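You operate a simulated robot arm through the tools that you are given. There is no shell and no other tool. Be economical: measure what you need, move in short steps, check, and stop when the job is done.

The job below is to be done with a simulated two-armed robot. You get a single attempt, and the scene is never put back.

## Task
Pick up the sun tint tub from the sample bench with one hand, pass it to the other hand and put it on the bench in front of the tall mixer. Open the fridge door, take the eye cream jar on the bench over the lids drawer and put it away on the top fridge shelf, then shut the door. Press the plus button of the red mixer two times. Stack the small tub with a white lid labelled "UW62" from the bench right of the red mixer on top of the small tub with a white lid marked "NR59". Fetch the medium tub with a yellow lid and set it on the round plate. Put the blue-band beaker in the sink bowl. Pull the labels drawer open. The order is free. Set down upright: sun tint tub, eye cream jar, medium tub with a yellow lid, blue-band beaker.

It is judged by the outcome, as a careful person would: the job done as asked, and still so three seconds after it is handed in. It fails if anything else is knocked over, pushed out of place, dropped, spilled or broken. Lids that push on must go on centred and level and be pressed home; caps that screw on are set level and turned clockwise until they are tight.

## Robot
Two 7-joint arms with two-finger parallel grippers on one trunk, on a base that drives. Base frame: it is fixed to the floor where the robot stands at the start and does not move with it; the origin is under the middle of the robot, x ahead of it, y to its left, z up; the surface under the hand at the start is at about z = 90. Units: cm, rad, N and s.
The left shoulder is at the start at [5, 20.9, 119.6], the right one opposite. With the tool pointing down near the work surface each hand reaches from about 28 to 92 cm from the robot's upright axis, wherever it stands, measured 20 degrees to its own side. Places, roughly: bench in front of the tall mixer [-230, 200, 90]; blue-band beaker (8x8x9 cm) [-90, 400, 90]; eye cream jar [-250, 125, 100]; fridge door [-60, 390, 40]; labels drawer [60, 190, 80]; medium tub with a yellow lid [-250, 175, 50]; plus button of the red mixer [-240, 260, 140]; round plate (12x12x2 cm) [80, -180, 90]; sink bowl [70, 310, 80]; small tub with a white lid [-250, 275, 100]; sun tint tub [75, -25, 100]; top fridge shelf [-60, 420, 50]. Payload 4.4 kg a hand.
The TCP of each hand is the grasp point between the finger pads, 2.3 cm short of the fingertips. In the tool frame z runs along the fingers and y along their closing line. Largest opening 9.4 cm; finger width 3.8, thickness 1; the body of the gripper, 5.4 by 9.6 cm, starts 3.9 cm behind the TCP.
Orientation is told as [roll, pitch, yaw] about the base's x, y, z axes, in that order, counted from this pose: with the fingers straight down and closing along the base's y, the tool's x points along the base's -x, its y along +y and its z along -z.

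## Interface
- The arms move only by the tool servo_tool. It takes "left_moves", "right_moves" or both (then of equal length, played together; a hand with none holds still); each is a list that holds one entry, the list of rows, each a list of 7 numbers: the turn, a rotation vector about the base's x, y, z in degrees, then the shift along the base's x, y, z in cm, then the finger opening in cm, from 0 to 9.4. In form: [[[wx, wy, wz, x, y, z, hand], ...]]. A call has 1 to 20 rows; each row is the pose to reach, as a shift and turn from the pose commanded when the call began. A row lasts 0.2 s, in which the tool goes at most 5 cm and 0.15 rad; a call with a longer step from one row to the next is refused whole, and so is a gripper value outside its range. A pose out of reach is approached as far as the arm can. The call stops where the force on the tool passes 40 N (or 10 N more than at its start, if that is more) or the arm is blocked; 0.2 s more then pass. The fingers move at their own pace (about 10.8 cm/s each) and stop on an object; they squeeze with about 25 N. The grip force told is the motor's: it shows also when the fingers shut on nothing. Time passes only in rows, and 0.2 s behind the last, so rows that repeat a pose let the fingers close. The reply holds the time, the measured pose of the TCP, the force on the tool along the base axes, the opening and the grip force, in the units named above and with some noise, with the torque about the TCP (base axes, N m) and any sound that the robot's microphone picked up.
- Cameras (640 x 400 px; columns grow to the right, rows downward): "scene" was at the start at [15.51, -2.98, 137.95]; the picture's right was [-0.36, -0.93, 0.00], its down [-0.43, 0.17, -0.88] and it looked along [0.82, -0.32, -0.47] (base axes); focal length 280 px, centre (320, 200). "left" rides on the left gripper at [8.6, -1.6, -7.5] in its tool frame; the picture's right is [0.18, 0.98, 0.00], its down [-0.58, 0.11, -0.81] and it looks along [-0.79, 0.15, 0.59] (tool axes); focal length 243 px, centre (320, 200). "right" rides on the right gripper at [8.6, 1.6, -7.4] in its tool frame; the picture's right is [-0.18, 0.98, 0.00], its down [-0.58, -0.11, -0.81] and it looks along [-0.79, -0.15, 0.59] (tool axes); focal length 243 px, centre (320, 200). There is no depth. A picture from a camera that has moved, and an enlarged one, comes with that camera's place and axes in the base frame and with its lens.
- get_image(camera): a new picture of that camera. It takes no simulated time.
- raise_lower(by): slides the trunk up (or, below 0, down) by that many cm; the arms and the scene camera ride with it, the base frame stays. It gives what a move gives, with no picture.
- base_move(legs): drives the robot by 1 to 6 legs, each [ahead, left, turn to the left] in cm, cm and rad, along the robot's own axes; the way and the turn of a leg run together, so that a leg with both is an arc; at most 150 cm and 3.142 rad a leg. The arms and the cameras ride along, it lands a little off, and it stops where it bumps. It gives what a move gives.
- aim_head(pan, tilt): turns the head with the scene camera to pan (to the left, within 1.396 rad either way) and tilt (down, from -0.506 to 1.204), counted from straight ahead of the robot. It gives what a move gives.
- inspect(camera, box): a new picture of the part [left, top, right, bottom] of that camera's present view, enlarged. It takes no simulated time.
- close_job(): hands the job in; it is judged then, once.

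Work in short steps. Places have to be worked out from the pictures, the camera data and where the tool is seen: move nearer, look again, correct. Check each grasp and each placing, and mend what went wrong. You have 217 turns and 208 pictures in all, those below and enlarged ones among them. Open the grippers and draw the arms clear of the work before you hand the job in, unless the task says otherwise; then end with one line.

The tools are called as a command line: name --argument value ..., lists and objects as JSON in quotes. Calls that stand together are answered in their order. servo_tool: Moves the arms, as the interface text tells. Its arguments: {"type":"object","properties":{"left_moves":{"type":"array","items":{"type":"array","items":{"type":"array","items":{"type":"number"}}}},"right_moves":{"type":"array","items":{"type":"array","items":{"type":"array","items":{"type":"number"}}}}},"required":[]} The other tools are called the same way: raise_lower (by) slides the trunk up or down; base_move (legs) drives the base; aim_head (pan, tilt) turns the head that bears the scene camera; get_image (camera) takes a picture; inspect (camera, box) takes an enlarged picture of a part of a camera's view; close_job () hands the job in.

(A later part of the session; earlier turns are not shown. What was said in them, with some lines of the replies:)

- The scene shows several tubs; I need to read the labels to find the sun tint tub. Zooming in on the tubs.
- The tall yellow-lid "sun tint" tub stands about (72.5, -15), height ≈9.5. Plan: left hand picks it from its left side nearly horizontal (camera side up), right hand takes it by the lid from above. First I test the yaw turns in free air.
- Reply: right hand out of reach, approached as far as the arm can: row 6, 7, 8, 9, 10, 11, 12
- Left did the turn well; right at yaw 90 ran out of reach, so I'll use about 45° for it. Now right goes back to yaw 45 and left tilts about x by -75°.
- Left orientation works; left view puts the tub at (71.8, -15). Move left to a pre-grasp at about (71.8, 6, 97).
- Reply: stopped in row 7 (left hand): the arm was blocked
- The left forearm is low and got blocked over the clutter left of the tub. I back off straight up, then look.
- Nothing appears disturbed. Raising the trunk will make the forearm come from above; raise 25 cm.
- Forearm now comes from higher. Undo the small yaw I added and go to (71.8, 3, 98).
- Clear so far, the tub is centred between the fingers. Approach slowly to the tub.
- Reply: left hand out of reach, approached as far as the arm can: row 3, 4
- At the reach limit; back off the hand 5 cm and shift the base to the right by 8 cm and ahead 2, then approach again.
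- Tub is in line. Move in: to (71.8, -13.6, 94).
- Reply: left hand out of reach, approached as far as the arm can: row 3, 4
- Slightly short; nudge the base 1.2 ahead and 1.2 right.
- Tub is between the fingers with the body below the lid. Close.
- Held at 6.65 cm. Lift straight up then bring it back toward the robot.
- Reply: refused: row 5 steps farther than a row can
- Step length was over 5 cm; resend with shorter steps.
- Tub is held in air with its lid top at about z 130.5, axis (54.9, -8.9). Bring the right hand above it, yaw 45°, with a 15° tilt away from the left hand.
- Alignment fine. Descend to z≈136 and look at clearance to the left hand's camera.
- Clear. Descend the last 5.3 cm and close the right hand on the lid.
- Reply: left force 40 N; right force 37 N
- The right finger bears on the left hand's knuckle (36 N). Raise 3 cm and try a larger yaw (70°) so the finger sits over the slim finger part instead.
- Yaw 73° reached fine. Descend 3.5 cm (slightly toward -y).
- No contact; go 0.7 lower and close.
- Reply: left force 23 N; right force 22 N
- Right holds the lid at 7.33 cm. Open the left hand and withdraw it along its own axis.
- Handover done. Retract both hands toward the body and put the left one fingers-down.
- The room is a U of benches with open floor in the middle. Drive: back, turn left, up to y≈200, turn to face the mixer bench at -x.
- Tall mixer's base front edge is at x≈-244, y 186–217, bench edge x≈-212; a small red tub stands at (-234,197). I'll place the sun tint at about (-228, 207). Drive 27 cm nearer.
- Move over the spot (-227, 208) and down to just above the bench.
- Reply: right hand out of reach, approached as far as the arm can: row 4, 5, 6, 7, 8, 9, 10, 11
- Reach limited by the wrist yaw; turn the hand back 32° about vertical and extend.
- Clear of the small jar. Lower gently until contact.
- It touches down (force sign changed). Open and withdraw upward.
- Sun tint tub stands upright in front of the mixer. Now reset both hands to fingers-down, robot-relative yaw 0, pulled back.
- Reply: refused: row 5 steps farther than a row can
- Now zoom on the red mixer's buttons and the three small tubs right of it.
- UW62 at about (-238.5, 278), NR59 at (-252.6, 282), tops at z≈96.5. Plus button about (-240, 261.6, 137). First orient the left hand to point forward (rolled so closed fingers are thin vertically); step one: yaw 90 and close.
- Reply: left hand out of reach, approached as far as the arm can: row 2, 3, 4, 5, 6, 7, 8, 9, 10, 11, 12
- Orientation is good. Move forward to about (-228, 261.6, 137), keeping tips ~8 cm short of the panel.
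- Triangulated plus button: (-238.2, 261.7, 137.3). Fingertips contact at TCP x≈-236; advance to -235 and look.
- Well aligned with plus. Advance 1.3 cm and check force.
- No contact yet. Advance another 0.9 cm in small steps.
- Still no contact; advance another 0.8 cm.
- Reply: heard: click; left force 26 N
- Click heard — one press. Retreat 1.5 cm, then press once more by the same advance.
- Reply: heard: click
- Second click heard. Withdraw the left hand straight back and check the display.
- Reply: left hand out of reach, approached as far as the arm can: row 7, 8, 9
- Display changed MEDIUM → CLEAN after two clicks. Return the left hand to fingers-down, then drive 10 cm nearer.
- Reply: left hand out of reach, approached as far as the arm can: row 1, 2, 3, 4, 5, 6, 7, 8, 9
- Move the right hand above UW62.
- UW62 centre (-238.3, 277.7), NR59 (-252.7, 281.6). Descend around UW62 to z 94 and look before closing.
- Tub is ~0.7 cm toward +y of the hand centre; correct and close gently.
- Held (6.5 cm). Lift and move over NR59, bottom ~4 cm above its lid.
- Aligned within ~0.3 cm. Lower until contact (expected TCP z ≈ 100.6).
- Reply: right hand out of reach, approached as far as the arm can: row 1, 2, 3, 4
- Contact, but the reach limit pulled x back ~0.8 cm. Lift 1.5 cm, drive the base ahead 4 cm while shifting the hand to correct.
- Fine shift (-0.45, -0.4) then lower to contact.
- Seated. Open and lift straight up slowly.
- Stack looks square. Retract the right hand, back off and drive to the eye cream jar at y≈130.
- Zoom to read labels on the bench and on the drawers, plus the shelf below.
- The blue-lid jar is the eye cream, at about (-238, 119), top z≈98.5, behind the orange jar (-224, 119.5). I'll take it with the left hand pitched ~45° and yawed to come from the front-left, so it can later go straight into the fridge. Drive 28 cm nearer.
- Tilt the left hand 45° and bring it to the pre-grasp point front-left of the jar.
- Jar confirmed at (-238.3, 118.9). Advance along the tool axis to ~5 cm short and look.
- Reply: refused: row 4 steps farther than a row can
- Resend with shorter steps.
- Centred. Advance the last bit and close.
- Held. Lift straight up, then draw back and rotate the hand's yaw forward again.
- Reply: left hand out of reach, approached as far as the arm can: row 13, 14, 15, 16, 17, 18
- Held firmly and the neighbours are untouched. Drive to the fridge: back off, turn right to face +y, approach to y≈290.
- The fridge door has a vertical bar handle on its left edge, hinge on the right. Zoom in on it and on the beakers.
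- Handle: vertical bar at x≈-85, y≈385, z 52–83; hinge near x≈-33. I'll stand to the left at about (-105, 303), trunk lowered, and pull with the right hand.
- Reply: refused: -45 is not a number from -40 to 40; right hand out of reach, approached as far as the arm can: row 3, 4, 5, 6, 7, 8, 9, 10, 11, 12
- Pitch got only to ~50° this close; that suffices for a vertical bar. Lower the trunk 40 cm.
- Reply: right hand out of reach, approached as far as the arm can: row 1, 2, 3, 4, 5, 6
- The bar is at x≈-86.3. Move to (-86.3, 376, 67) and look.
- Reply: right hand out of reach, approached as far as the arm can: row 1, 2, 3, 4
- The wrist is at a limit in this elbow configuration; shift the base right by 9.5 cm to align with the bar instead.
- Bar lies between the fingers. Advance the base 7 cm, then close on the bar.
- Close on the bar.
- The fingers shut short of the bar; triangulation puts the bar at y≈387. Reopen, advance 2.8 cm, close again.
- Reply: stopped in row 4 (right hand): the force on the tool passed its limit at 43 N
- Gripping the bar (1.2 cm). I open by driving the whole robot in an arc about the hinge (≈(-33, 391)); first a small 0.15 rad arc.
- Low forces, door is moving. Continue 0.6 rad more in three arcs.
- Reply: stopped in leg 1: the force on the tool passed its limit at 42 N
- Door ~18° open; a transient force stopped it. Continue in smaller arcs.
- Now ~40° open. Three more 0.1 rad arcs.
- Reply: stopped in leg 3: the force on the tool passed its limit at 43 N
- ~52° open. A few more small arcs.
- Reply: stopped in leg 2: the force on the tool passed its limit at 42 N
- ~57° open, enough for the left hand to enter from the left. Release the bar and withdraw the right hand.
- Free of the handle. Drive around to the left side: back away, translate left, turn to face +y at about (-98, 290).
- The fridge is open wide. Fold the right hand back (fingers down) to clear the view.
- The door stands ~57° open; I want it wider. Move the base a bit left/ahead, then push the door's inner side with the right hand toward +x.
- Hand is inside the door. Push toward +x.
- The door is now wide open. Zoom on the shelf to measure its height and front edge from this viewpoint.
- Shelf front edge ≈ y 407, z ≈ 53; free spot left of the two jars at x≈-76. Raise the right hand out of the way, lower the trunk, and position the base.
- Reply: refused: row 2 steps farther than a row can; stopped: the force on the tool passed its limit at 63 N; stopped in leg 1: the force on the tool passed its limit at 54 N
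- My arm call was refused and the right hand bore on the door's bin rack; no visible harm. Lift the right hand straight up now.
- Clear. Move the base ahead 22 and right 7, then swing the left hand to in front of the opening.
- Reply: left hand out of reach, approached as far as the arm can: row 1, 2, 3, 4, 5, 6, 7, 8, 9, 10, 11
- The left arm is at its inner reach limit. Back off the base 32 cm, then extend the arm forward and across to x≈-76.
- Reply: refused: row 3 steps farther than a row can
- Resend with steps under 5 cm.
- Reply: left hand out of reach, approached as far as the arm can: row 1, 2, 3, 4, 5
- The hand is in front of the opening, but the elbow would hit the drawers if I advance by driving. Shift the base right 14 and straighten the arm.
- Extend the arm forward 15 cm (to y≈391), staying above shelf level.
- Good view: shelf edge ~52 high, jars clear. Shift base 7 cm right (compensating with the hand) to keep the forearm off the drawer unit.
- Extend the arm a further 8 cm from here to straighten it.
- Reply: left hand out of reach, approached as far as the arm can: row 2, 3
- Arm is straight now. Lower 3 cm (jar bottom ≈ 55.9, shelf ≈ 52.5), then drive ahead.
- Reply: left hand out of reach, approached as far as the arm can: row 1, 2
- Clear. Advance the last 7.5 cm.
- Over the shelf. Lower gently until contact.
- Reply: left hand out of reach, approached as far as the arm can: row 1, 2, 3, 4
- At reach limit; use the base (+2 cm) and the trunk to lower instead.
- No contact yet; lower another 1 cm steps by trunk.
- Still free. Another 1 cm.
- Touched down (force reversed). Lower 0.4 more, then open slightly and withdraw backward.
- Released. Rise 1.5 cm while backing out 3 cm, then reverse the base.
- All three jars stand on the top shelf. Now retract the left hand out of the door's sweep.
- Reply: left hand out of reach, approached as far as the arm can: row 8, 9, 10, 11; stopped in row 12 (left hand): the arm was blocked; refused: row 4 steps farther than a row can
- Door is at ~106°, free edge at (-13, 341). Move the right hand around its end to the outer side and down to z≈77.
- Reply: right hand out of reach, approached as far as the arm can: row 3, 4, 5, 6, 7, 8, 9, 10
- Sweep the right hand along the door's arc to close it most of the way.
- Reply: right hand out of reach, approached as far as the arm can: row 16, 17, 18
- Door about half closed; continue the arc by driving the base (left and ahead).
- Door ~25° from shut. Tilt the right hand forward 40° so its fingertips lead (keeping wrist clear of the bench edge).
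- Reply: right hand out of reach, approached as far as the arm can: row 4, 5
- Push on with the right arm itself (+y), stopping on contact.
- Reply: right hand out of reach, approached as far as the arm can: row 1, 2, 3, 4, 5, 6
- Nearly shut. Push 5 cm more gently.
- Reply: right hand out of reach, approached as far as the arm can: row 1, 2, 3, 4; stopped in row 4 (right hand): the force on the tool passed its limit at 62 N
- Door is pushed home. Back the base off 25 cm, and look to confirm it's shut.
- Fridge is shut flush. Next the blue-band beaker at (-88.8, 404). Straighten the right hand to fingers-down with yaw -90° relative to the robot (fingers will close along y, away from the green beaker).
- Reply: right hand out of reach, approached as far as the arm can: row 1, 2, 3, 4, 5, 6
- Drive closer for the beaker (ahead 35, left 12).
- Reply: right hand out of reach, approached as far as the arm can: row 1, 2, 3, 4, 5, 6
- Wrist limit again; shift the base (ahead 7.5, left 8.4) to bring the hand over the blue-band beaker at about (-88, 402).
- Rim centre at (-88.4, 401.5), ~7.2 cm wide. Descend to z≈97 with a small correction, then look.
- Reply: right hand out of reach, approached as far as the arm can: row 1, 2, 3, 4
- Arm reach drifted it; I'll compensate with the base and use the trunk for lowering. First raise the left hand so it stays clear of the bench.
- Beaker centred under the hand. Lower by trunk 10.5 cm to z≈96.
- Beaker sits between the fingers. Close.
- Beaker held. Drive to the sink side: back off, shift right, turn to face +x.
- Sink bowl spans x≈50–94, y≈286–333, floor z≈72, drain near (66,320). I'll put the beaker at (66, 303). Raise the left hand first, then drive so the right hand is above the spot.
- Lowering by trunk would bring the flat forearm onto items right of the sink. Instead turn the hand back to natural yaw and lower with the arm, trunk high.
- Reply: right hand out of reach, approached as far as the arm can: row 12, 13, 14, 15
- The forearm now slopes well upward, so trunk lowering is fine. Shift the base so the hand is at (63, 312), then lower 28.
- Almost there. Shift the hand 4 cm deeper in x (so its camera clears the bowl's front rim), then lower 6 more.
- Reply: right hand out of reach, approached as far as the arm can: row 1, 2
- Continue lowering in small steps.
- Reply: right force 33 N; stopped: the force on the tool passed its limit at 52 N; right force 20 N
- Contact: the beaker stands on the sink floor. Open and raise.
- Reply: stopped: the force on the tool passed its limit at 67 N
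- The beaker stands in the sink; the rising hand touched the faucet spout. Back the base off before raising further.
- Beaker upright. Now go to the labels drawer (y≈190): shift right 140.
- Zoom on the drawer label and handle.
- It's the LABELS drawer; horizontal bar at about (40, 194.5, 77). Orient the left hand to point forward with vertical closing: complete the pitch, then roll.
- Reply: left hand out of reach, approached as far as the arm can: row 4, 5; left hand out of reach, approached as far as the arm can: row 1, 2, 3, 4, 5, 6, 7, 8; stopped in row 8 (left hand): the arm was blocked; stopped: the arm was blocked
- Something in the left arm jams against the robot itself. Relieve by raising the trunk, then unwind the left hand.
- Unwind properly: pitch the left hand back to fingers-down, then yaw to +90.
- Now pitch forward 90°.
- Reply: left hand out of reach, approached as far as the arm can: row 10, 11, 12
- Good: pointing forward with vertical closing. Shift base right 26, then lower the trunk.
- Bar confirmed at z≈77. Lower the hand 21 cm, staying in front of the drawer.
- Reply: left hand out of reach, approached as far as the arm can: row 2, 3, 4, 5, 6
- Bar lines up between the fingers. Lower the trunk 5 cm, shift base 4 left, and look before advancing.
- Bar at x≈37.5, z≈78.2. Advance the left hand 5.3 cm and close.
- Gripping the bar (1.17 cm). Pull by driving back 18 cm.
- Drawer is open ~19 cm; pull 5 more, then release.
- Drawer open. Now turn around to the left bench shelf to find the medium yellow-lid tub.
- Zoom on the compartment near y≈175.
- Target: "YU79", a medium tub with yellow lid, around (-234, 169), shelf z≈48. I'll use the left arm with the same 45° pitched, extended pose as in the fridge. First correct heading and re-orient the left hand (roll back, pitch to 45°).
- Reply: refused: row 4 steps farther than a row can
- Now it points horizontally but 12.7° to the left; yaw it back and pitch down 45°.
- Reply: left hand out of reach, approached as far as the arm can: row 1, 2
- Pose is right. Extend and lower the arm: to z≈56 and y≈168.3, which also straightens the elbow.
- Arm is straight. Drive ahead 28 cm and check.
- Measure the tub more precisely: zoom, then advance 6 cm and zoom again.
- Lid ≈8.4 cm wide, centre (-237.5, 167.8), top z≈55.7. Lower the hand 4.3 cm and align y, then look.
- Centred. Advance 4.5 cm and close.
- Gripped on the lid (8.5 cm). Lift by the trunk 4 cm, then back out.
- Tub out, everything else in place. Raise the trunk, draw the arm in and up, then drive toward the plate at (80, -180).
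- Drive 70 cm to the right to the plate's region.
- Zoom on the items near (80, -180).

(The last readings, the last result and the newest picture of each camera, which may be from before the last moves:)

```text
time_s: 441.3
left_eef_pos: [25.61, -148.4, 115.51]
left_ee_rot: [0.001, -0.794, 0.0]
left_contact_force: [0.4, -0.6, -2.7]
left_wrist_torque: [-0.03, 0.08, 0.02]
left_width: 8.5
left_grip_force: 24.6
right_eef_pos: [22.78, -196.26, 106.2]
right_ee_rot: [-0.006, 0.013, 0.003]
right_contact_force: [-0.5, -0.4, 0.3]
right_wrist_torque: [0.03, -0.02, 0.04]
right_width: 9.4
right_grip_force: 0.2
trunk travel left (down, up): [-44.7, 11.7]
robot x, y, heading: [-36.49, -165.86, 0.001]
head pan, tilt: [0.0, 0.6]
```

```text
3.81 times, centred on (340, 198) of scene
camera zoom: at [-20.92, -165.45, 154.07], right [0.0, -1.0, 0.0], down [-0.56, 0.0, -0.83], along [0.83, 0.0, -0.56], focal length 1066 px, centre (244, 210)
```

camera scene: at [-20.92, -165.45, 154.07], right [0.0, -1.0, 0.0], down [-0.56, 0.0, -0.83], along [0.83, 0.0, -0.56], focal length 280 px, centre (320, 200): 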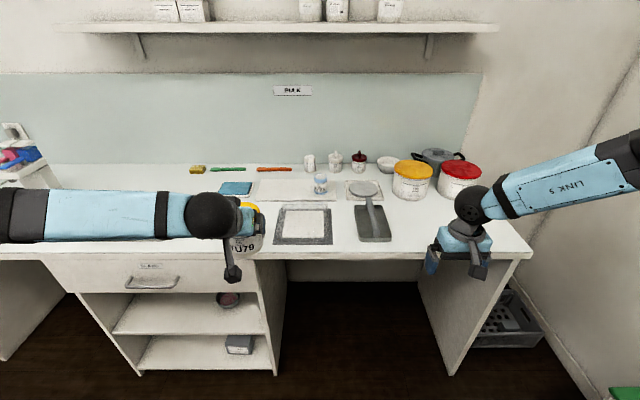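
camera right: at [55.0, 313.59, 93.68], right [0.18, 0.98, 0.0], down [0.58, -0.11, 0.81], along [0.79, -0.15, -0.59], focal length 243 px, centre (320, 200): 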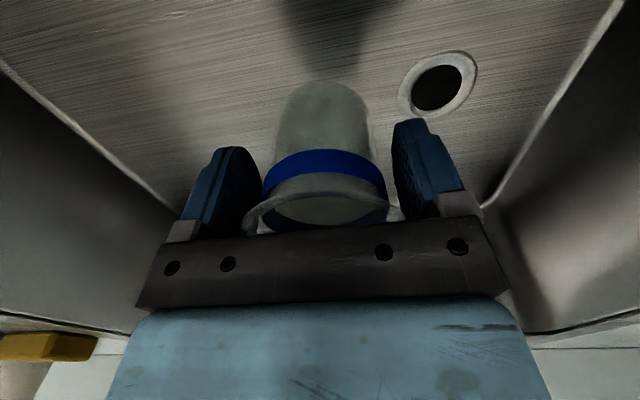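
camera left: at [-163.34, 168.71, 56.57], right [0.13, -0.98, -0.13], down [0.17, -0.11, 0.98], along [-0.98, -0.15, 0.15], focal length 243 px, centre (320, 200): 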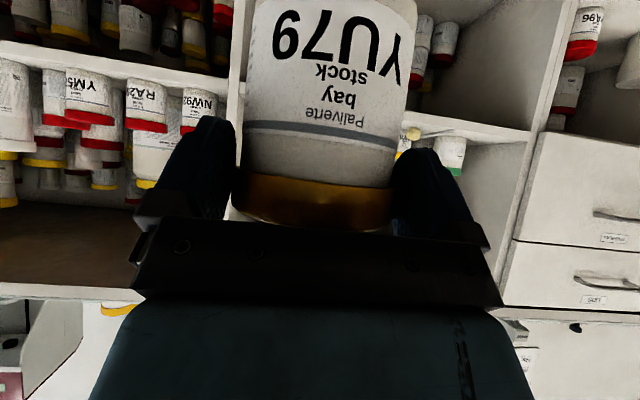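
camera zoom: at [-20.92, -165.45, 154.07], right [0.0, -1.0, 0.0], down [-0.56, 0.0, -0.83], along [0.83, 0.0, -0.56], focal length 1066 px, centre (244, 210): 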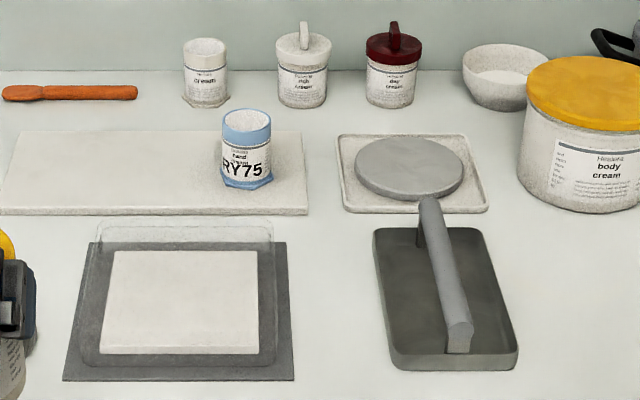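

The round plate is at (79, -183.5), on a tray. The right wall (y≈-232) is near the right elbow, so I first fold the right hand inward.

servo_tool --right_moves '[[[0, 0, 0, -2, 3, 1, 5], [0, 0, 0, -4, 6, 2, 0], [0, 0, 0, -6, 9, 3, 0], [0, 0, 0, -8, 12, 4, 0], [0, 0, 0, -10, 15, 5, 0], [0, 0, 0, -12, 18, 6, 0]]]'

get_image --camera "scene"

```text
time_s: 442.7
left_eef_pos: [25.58, -148.26, 115.52]
left_ee_rot: [-0.002, -0.794, 0.0]
left_contact_force: [0.7, 0.1, -2.5]
left_wrist_torque: [0.01, 0.06, 0.04]
left_width: 8.5
left_grip_force: 25.0
right_eef_pos: [9.61, -181.8, 114.72]
right_ee_rot: [-0.005, 0.013, 0.003]
right_contact_force: [0.0, 0.8, 0.1]
right_wrist_torque: [0.0, -0.03, -0.02]
right_width: 0.0
right_grip_force: 25.2
right hand out of reach, approached as far as the arm can: row 2, 3, 4, 5, 6
trunk travel left (down, up): [-44.7, 11.7]
robot x, y, heading: [-37.21, -165.95, 0.001]
head pan, tilt: [0.0, 0.6]
```

```text
18 pictures are left
camera scene: at [-21.0, -165.4, 154.07], right [0.0, -1.0, 0.0], down [-0.56, 0.0, -0.83], along [0.83, 0.0, -0.56], focal length 280 px, centre (320, 200)
```

scene: 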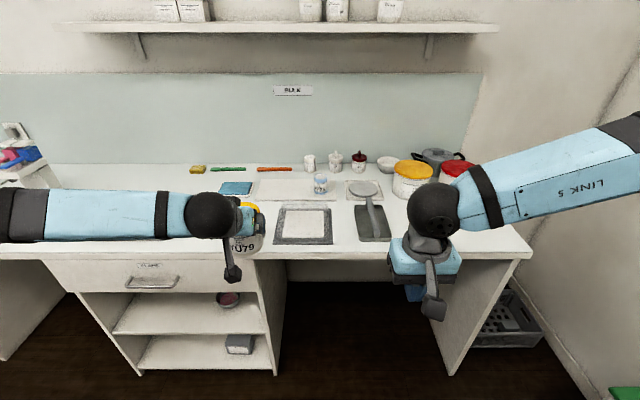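

Raise the right hand well above the work, then drive to (8, -152) with heading -0.35 so the plate is almost straight ahead for the left arm.

servo_tool --right_moves '[[[0, 0, 0, 0, 0, 4.5, 0], [0, 0, 0, 0, 0, 9, 0], [0, 0, 0, 0, 0, 13.5, 0], [0, 0, 0, 0, 0, 18, 0], [0, 0, 0, 0, 0, 22.5, 0], [0, 0, 0, 0, 0, 27, 0], [0, 0, 0, 0, 0, 31, 0]]]'

base_move --legs '[[0, 14, 0], [0, 0, -0.35], [42, 15, 0]]'

get_image --camera "scene"

```text
time_s: 444.3
left_eef_pos: [25.54, -148.32, 115.52]
left_ee_rot: [-0.001, -0.794, 0.001]
left_contact_force: [0.4, 0.4, -3.0]
left_wrist_torque: [-0.01, 0.03, 0.02]
left_width: 8.52
left_grip_force: 24.7
right_eef_pos: [9.71, -182.25, 145.77]
right_ee_rot: [-0.006, 0.013, 0.005]
right_contact_force: [-0.3, -0.6, 0.9]
right_wrist_torque: [0.03, -0.01, -0.01]
right_width: 0.0
right_grip_force: 25.1
trunk travel left (down, up): [-44.7, 11.7]
robot x, y, heading: [-36.76, -166.0, -0.002]
head pan, tilt: [0.0, 0.6]
```

```text
time_s: 449.6
left_eef_pos: [73.06, -158.06, 115.63]
left_ee_rot: [0.002, -0.794, -0.362]
left_contact_force: [0.3, -0.7, -3.1]
left_wrist_torque: [0.04, 0.07, -0.03]
left_width: 8.53
left_grip_force: 24.5
right_eef_pos: [46.34, -184.3, 145.73]
right_ee_rot: [-0.004, 0.014, -0.357]
right_contact_force: [-1.2, 0.1, 0.1]
right_wrist_torque: [0.01, -0.01, 0.01]
right_width: 0.0
right_grip_force: 25.7
trunk travel left (down, up): [-44.7, 11.7]
robot x, y, heading: [8.27, -152.12, -0.362]
head pan, tilt: [0.0, 0.6]
```

```text
17 pictures are left
camera scene: at [23.27, -157.49, 154.07], right [-0.36, -0.93, 0.0], down [-0.53, 0.2, -0.83], along [0.77, -0.29, -0.56], focal length 280 px, centre (320, 200)
```

scene: 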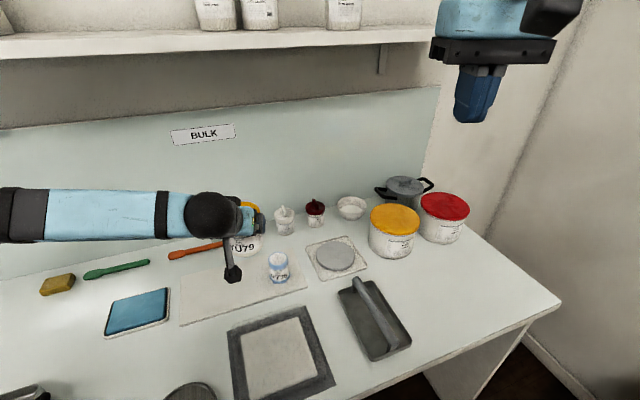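

Plate confirmed at (78.4, -183.1). Move the left hand over it.

servo_tool --left_moves '[[[0, 0, 0, 0.7, -4, 0, 5], [0, 0, 0, 1.4, -8, 0, 5], [0, 0, 0, 2.1, -12, 0, 5], [0, 0, 0, 2.8, -16, 0, 5], [0, 0, 0, 3.5, -20, 0, 5], [0, 0, 0, 4.3, -24.7, 0, 5]]]'

get_image --camera "left"

get_image --camera "scene"

```text
time_s: 451.0
left_eef_pos: [77.03, -182.85, 115.65]
left_ee_rot: [0.006, -0.795, -0.364]
left_contact_force: [-0.4, -0.7, -2.4]
left_wrist_torque: [0.01, 0.04, 0.02]
left_width: 8.53
left_grip_force: 25.1
right_eef_pos: [46.21, -184.56, 145.69]
right_ee_rot: [-0.003, 0.016, -0.357]
right_contact_force: [-0.5, -0.2, 0.3]
right_wrist_torque: [0.05, -0.04, 0.03]
right_width: 0.0
right_grip_force: 25.4
trunk travel left (down, up): [-44.7, 11.7]
robot x, y, heading: [8.48, -152.11, -0.362]
head pan, tilt: [0.0, 0.6]
```

```text
16 pictures are left
camera left: at [65.82, -180.36, 114.61], right [0.23, 0.97, -0.13], down [-0.12, 0.16, 0.98], along [0.97, -0.21, 0.15], focal length 243 px, centre (320, 200)
```

left: 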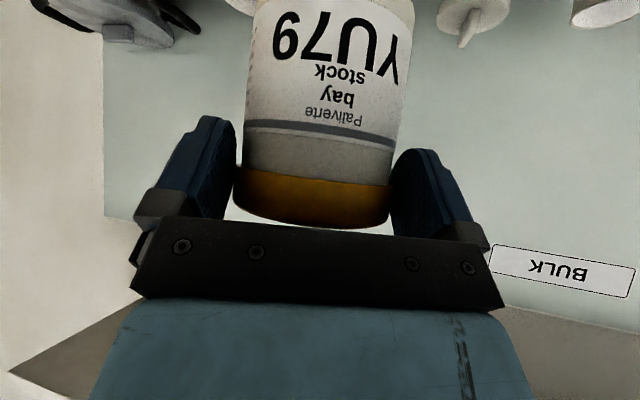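

```text
15 pictures are left
camera scene: at [23.3, -157.81, 154.05], right [-0.36, -0.93, 0.0], down [-0.53, 0.2, -0.82], along [0.77, -0.29, -0.57], focal length 280 px, centre (320, 200)
```

scene: 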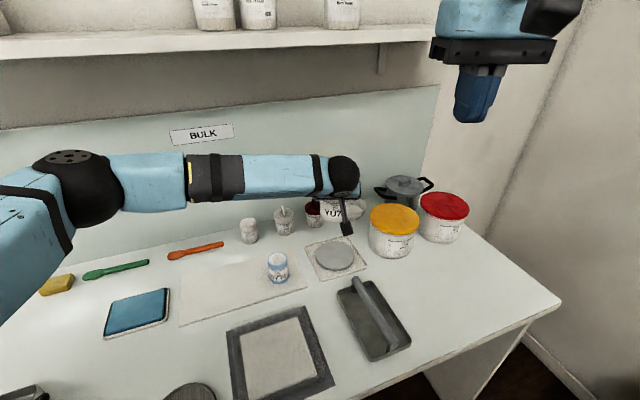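

Aligned over the plate. Lower 12.5 cm and look.

servo_tool --left_moves '[[[0, 0, 0, 0.3, 0, -4, 5], [0, 0, 0, 0.3, 0, -8, 5], [0, 0, 0, 0.3, 0, -11, 5], [0, 0, 0, 0.3, 0, -12.5, 5]]]'

inspect --camera "scene" --box '[260, 150, 440, 300]'

get_image --camera "left"

```text
time_s: 452.0
left_eef_pos: [77.33, -182.89, 103.13]
left_ee_rot: [0.002, -0.794, -0.363]
left_contact_force: [-0.7, 0.6, -2.1]
left_wrist_torque: [0.04, 0.03, 0.04]
left_width: 8.53
left_grip_force: 24.8
right_eef_pos: [46.37, -184.35, 145.64]
right_ee_rot: [-0.004, 0.015, -0.357]
right_contact_force: [0.2, 0.0, 0.1]
right_wrist_torque: [-0.01, -0.02, -0.03]
right_width: 0.0
right_grip_force: 25.2
trunk travel left (down, up): [-44.7, 11.7]
robot x, y, heading: [8.4, -152.33, -0.367]
head pan, tilt: [0.0, 0.6]
```

```text
2.67 times, centred on (350, 225) of scene
camera zoom: at [23.39, -157.53, 154.06], right [-0.36, -0.93, 0.0], down [-0.53, 0.2, -0.82], along [0.77, -0.29, -0.57], focal length 746 px, centre (240, 133)
```

zoom: 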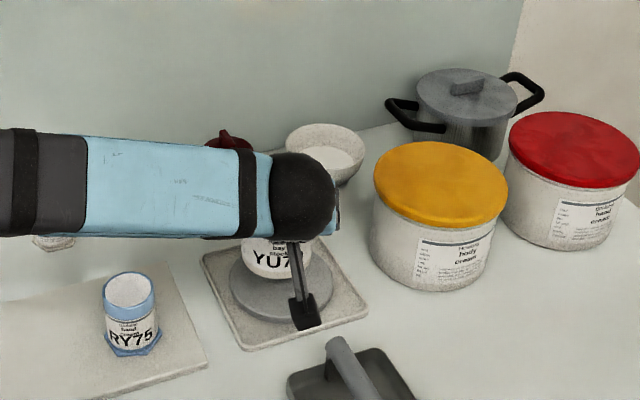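

```text
13 pictures are left
camera left: at [66.12, -180.39, 102.14], right [0.23, 0.96, -0.13], down [-0.12, 0.16, 0.98], along [0.97, -0.21, 0.15], focal length 243 px, centre (320, 200)
```

left: 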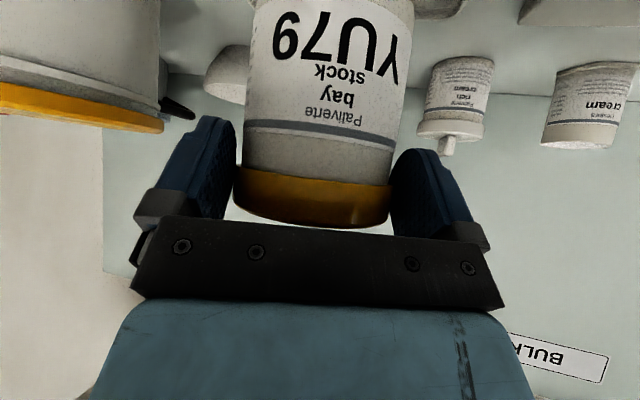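

Tub is concentric with the plate. Lower gently to contact.

servo_tool --left_moves '[[[0, 0, 0, 0.2, -0.2, -1.5, 5], [0, 0, 0, 0.2, -0.2, -2.5, 5], [0, 0, 0, 0.2, -0.2, -3, 5]]]'

```text
time_s: 452.8
left_eef_pos: [77.68, -183.04, 100.14]
left_ee_rot: [0.002, -0.795, -0.363]
left_contact_force: [0.2, 0.2, -2.4]
left_wrist_torque: [0.04, 0.06, -0.01]
left_width: 8.54
left_grip_force: 24.6
right_eef_pos: [46.33, -184.31, 145.79]
right_ee_rot: [-0.004, 0.013, -0.359]
right_contact_force: [-0.2, -0.3, -0.1]
right_wrist_torque: [0.0, -0.01, 0.01]
right_width: 0.0
right_grip_force: 25.7
trunk travel left (down, up): [-44.7, 11.7]
robot x, y, heading: [8.42, -152.16, -0.364]
head pan, tilt: [0.0, 0.6]
```

No contact yet; continue in half-centimetre steps.

servo_tool --left_moves '[[[0, 0, 0, 0, 0, -0.5, 5], [0, 0, 0, 0, 0, -0.9, 5]]]'

```text
time_s: 453.4
left_eef_pos: [77.66, -183.09, 99.57]
left_ee_rot: [-0.002, -0.801, -0.361]
left_contact_force: [2.4, -0.4, 18.2]
left_wrist_torque: [-0.13, -0.4, 0.01]
left_width: 8.56
left_grip_force: 25.2
right_eef_pos: [45.94, -184.29, 145.84]
right_ee_rot: [-0.005, 0.014, -0.357]
right_contact_force: [-0.3, 0.4, -0.1]
right_wrist_torque: [0.02, -0.02, 0.0]
right_width: 0.01
right_grip_force: 24.9
trunk travel left (down, up): [-44.7, 11.7]
robot x, y, heading: [8.46, -152.21, -0.363]
head pan, tilt: [0.0, 0.6]
```

Firm contact. Ease, open fully and look before withdrawing.

servo_tool --left_moves '[[[0, 0, 0, 0, 0, 0.2, 8.6], [0, 0, 0, 0, 0, 0.2, 9.4], [0, 0, 0, 0, 0, 0.2, 9.4], [0, 0, 0, 0, 0, 0.2, 9.4]]]'

get_image --camera "left"

```text
time_s: 454.4
left_eef_pos: [77.78, -182.92, 99.36]
left_ee_rot: [-0.001, -0.794, -0.365]
left_contact_force: [-0.2, 0.0, -0.3]
left_wrist_torque: [-0.02, 0.05, -0.03]
left_width: 9.38
left_grip_force: 0.0
right_eef_pos: [46.22, -184.24, 145.71]
right_ee_rot: [-0.005, 0.013, -0.359]
right_contact_force: [0.8, 0.4, -0.5]
right_wrist_torque: [0.02, 0.01, -0.01]
right_width: 0.01
right_grip_force: 24.7
trunk travel left (down, up): [-44.7, 11.7]
robot x, y, heading: [8.64, -152.25, -0.364]
head pan, tilt: [0.0, 0.6]
```

```text
12 pictures are left
camera left: at [66.5, -180.5, 98.4], right [0.23, 0.96, -0.13], down [-0.12, 0.16, 0.98], along [0.97, -0.21, 0.15], focal length 243 px, centre (320, 200)
```

left: 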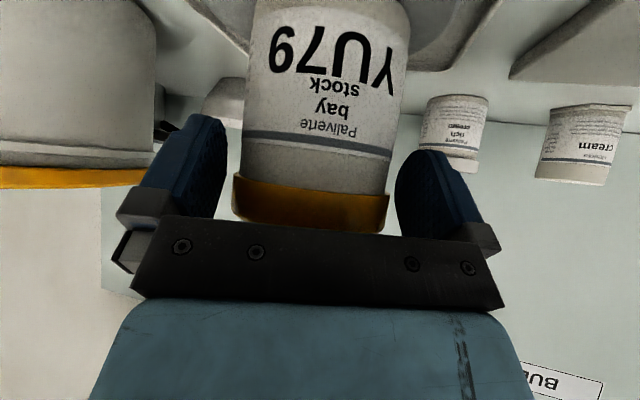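

Free on both sides. Withdraw along the tool axis.

servo_tool --left_moves '[[[0, 0, 0, -1.3, 0.5, 1.4, 9.4], [0, 0, 0, -2.6, 1, 2.8, 9.4], [0, 0, 0, -5.2, 2, 5.6, 9.4], [0, 0, 0, -7.8, 3, 8.4, 9.4], [0, 0, 0, -10.4, 4, 11.2, 9.4], [0, 0, 0, -13, 5, 14, 9.4]]]'

base_move --legs '[[-40, 0, 0]]'

get_image --camera "scene"

```text
time_s: 455.8
left_eef_pos: [64.61, -177.89, 113.26]
left_ee_rot: [0.0, -0.796, -0.364]
left_contact_force: [-0.2, 0.2, 0.3]
left_wrist_torque: [-0.01, 0.03, 0.03]
left_width: 9.4
left_grip_force: 0.0
right_eef_pos: [46.24, -184.19, 145.67]
right_ee_rot: [-0.005, 0.012, -0.359]
right_contact_force: [-0.1, -0.2, 0.4]
right_wrist_torque: [0.0, 0.01, 0.0]
right_width: 0.0
right_grip_force: 25.0
trunk travel left (down, up): [-44.7, 11.7]
robot x, y, heading: [8.47, -152.11, -0.365]
head pan, tilt: [0.0, 0.6]
```

```text
time_s: 458.3
left_eef_pos: [27.52, -163.6, 113.09]
left_ee_rot: [-0.001, -0.795, -0.356]
left_contact_force: [-0.5, -0.2, 0.3]
left_wrist_torque: [0.01, -0.02, 0.02]
left_width: 9.43
left_grip_force: 0.1
right_eef_pos: [9.1, -170.03, 145.67]
right_ee_rot: [-0.005, 0.017, -0.354]
right_contact_force: [-1.0, 0.4, 0.2]
right_wrist_torque: [-0.01, 0.03, 0.04]
right_width: 0.0
right_grip_force: 25.1
trunk travel left (down, up): [-44.7, 11.7]
robot x, y, heading: [-28.72, -138.42, -0.359]
head pan, tilt: [0.0, 0.6]
```

```text
11 pictures are left
camera scene: at [-13.97, -143.33, 154.05], right [-0.35, -0.94, 0.0], down [-0.53, 0.2, -0.82], along [0.77, -0.29, -0.57], focal length 280 px, centre (320, 200)
```

scene: 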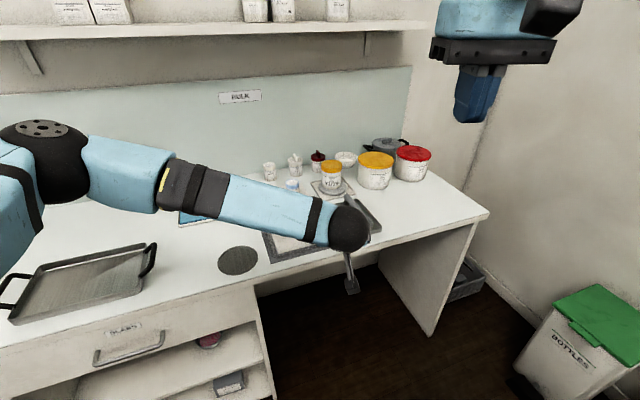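

Zoom to check the tub on the round plate.

inspect --camera "scene" --box '[280, 140, 400, 220]'

```text
5.00 times, centred on (340, 180) of scene
camera zoom: at [-13.97, -143.33, 154.05], right [-0.35, -0.94, 0.0], down [-0.53, 0.2, -0.82], along [0.77, -0.29, -0.57], focal length 1399 px, centre (220, 300)
```

zoom: 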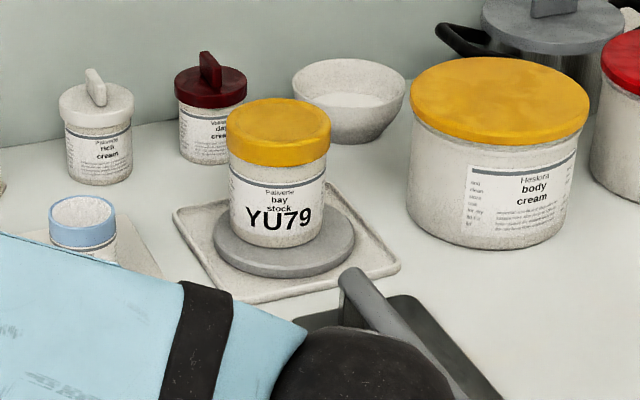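

The YU79 tub stands upright, centred on the round plate, with its yellow lid visible. Everything else was verified earlier; back off a little more with both arms clear.

base_move --legs '[[-30, 0, 0]]'

servo_tool --right_moves '[[[0, 0, 0, 0, 0, 0, 4], [0, 0, 0, 0, 0, 0, 8], [0, 0, 0, 0, 0, 0, 9.4]]]'

```text
time_s: 460.4
left_eef_pos: [-0.1, -153.6, 113.2]
left_ee_rot: [0.0, -0.793, -0.361]
left_contact_force: [-0.4, 0.2, -0.4]
left_wrist_torque: [0.02, 0.0, -0.04]
left_width: 9.4
left_grip_force: 0.1
right_eef_pos: [-18.43, -159.95, 145.6]
right_ee_rot: [-0.006, 0.014, -0.357]
right_contact_force: [-0.8, 0.0, 0.4]
right_wrist_torque: [0.03, -0.02, 0.01]
right_width: 0.0
right_grip_force: 25.2
trunk travel left (down, up): [-44.7, 11.7]
robot x, y, heading: [-56.39, -127.78, -0.363]
head pan, tilt: [0.0, 0.6]
```

```text
time_s: 461.2
left_eef_pos: [-0.21, -153.5, 113.2]
left_ee_rot: [0.0, -0.794, -0.36]
left_contact_force: [0.6, -0.1, -0.3]
left_wrist_torque: [0.01, 0.03, 0.04]
left_width: 9.42
left_grip_force: 0.2
right_eef_pos: [-18.58, -159.82, 145.71]
right_ee_rot: [-0.005, 0.013, -0.358]
right_contact_force: [0.9, 0.1, 0.0]
right_wrist_torque: [0.0, 0.02, 0.01]
right_width: 9.39
right_grip_force: 0.1
trunk travel left (down, up): [-44.7, 11.7]
robot x, y, heading: [-56.46, -127.98, -0.36]
head pan, tilt: [0.0, 0.6]
```

All parts are done, and both grippers are open and clear of the benches. Handing in.

close_job

```text
The job is handed in.
```

I handed the job in with every task carried out and checked as I went; I don't have the verdict. One choice was a judgement: I took the YU79 tub as the medium tub with a yellow lid. The right hand also bumped the sink tap and the fridge door's rack along the way, with no visible harm.
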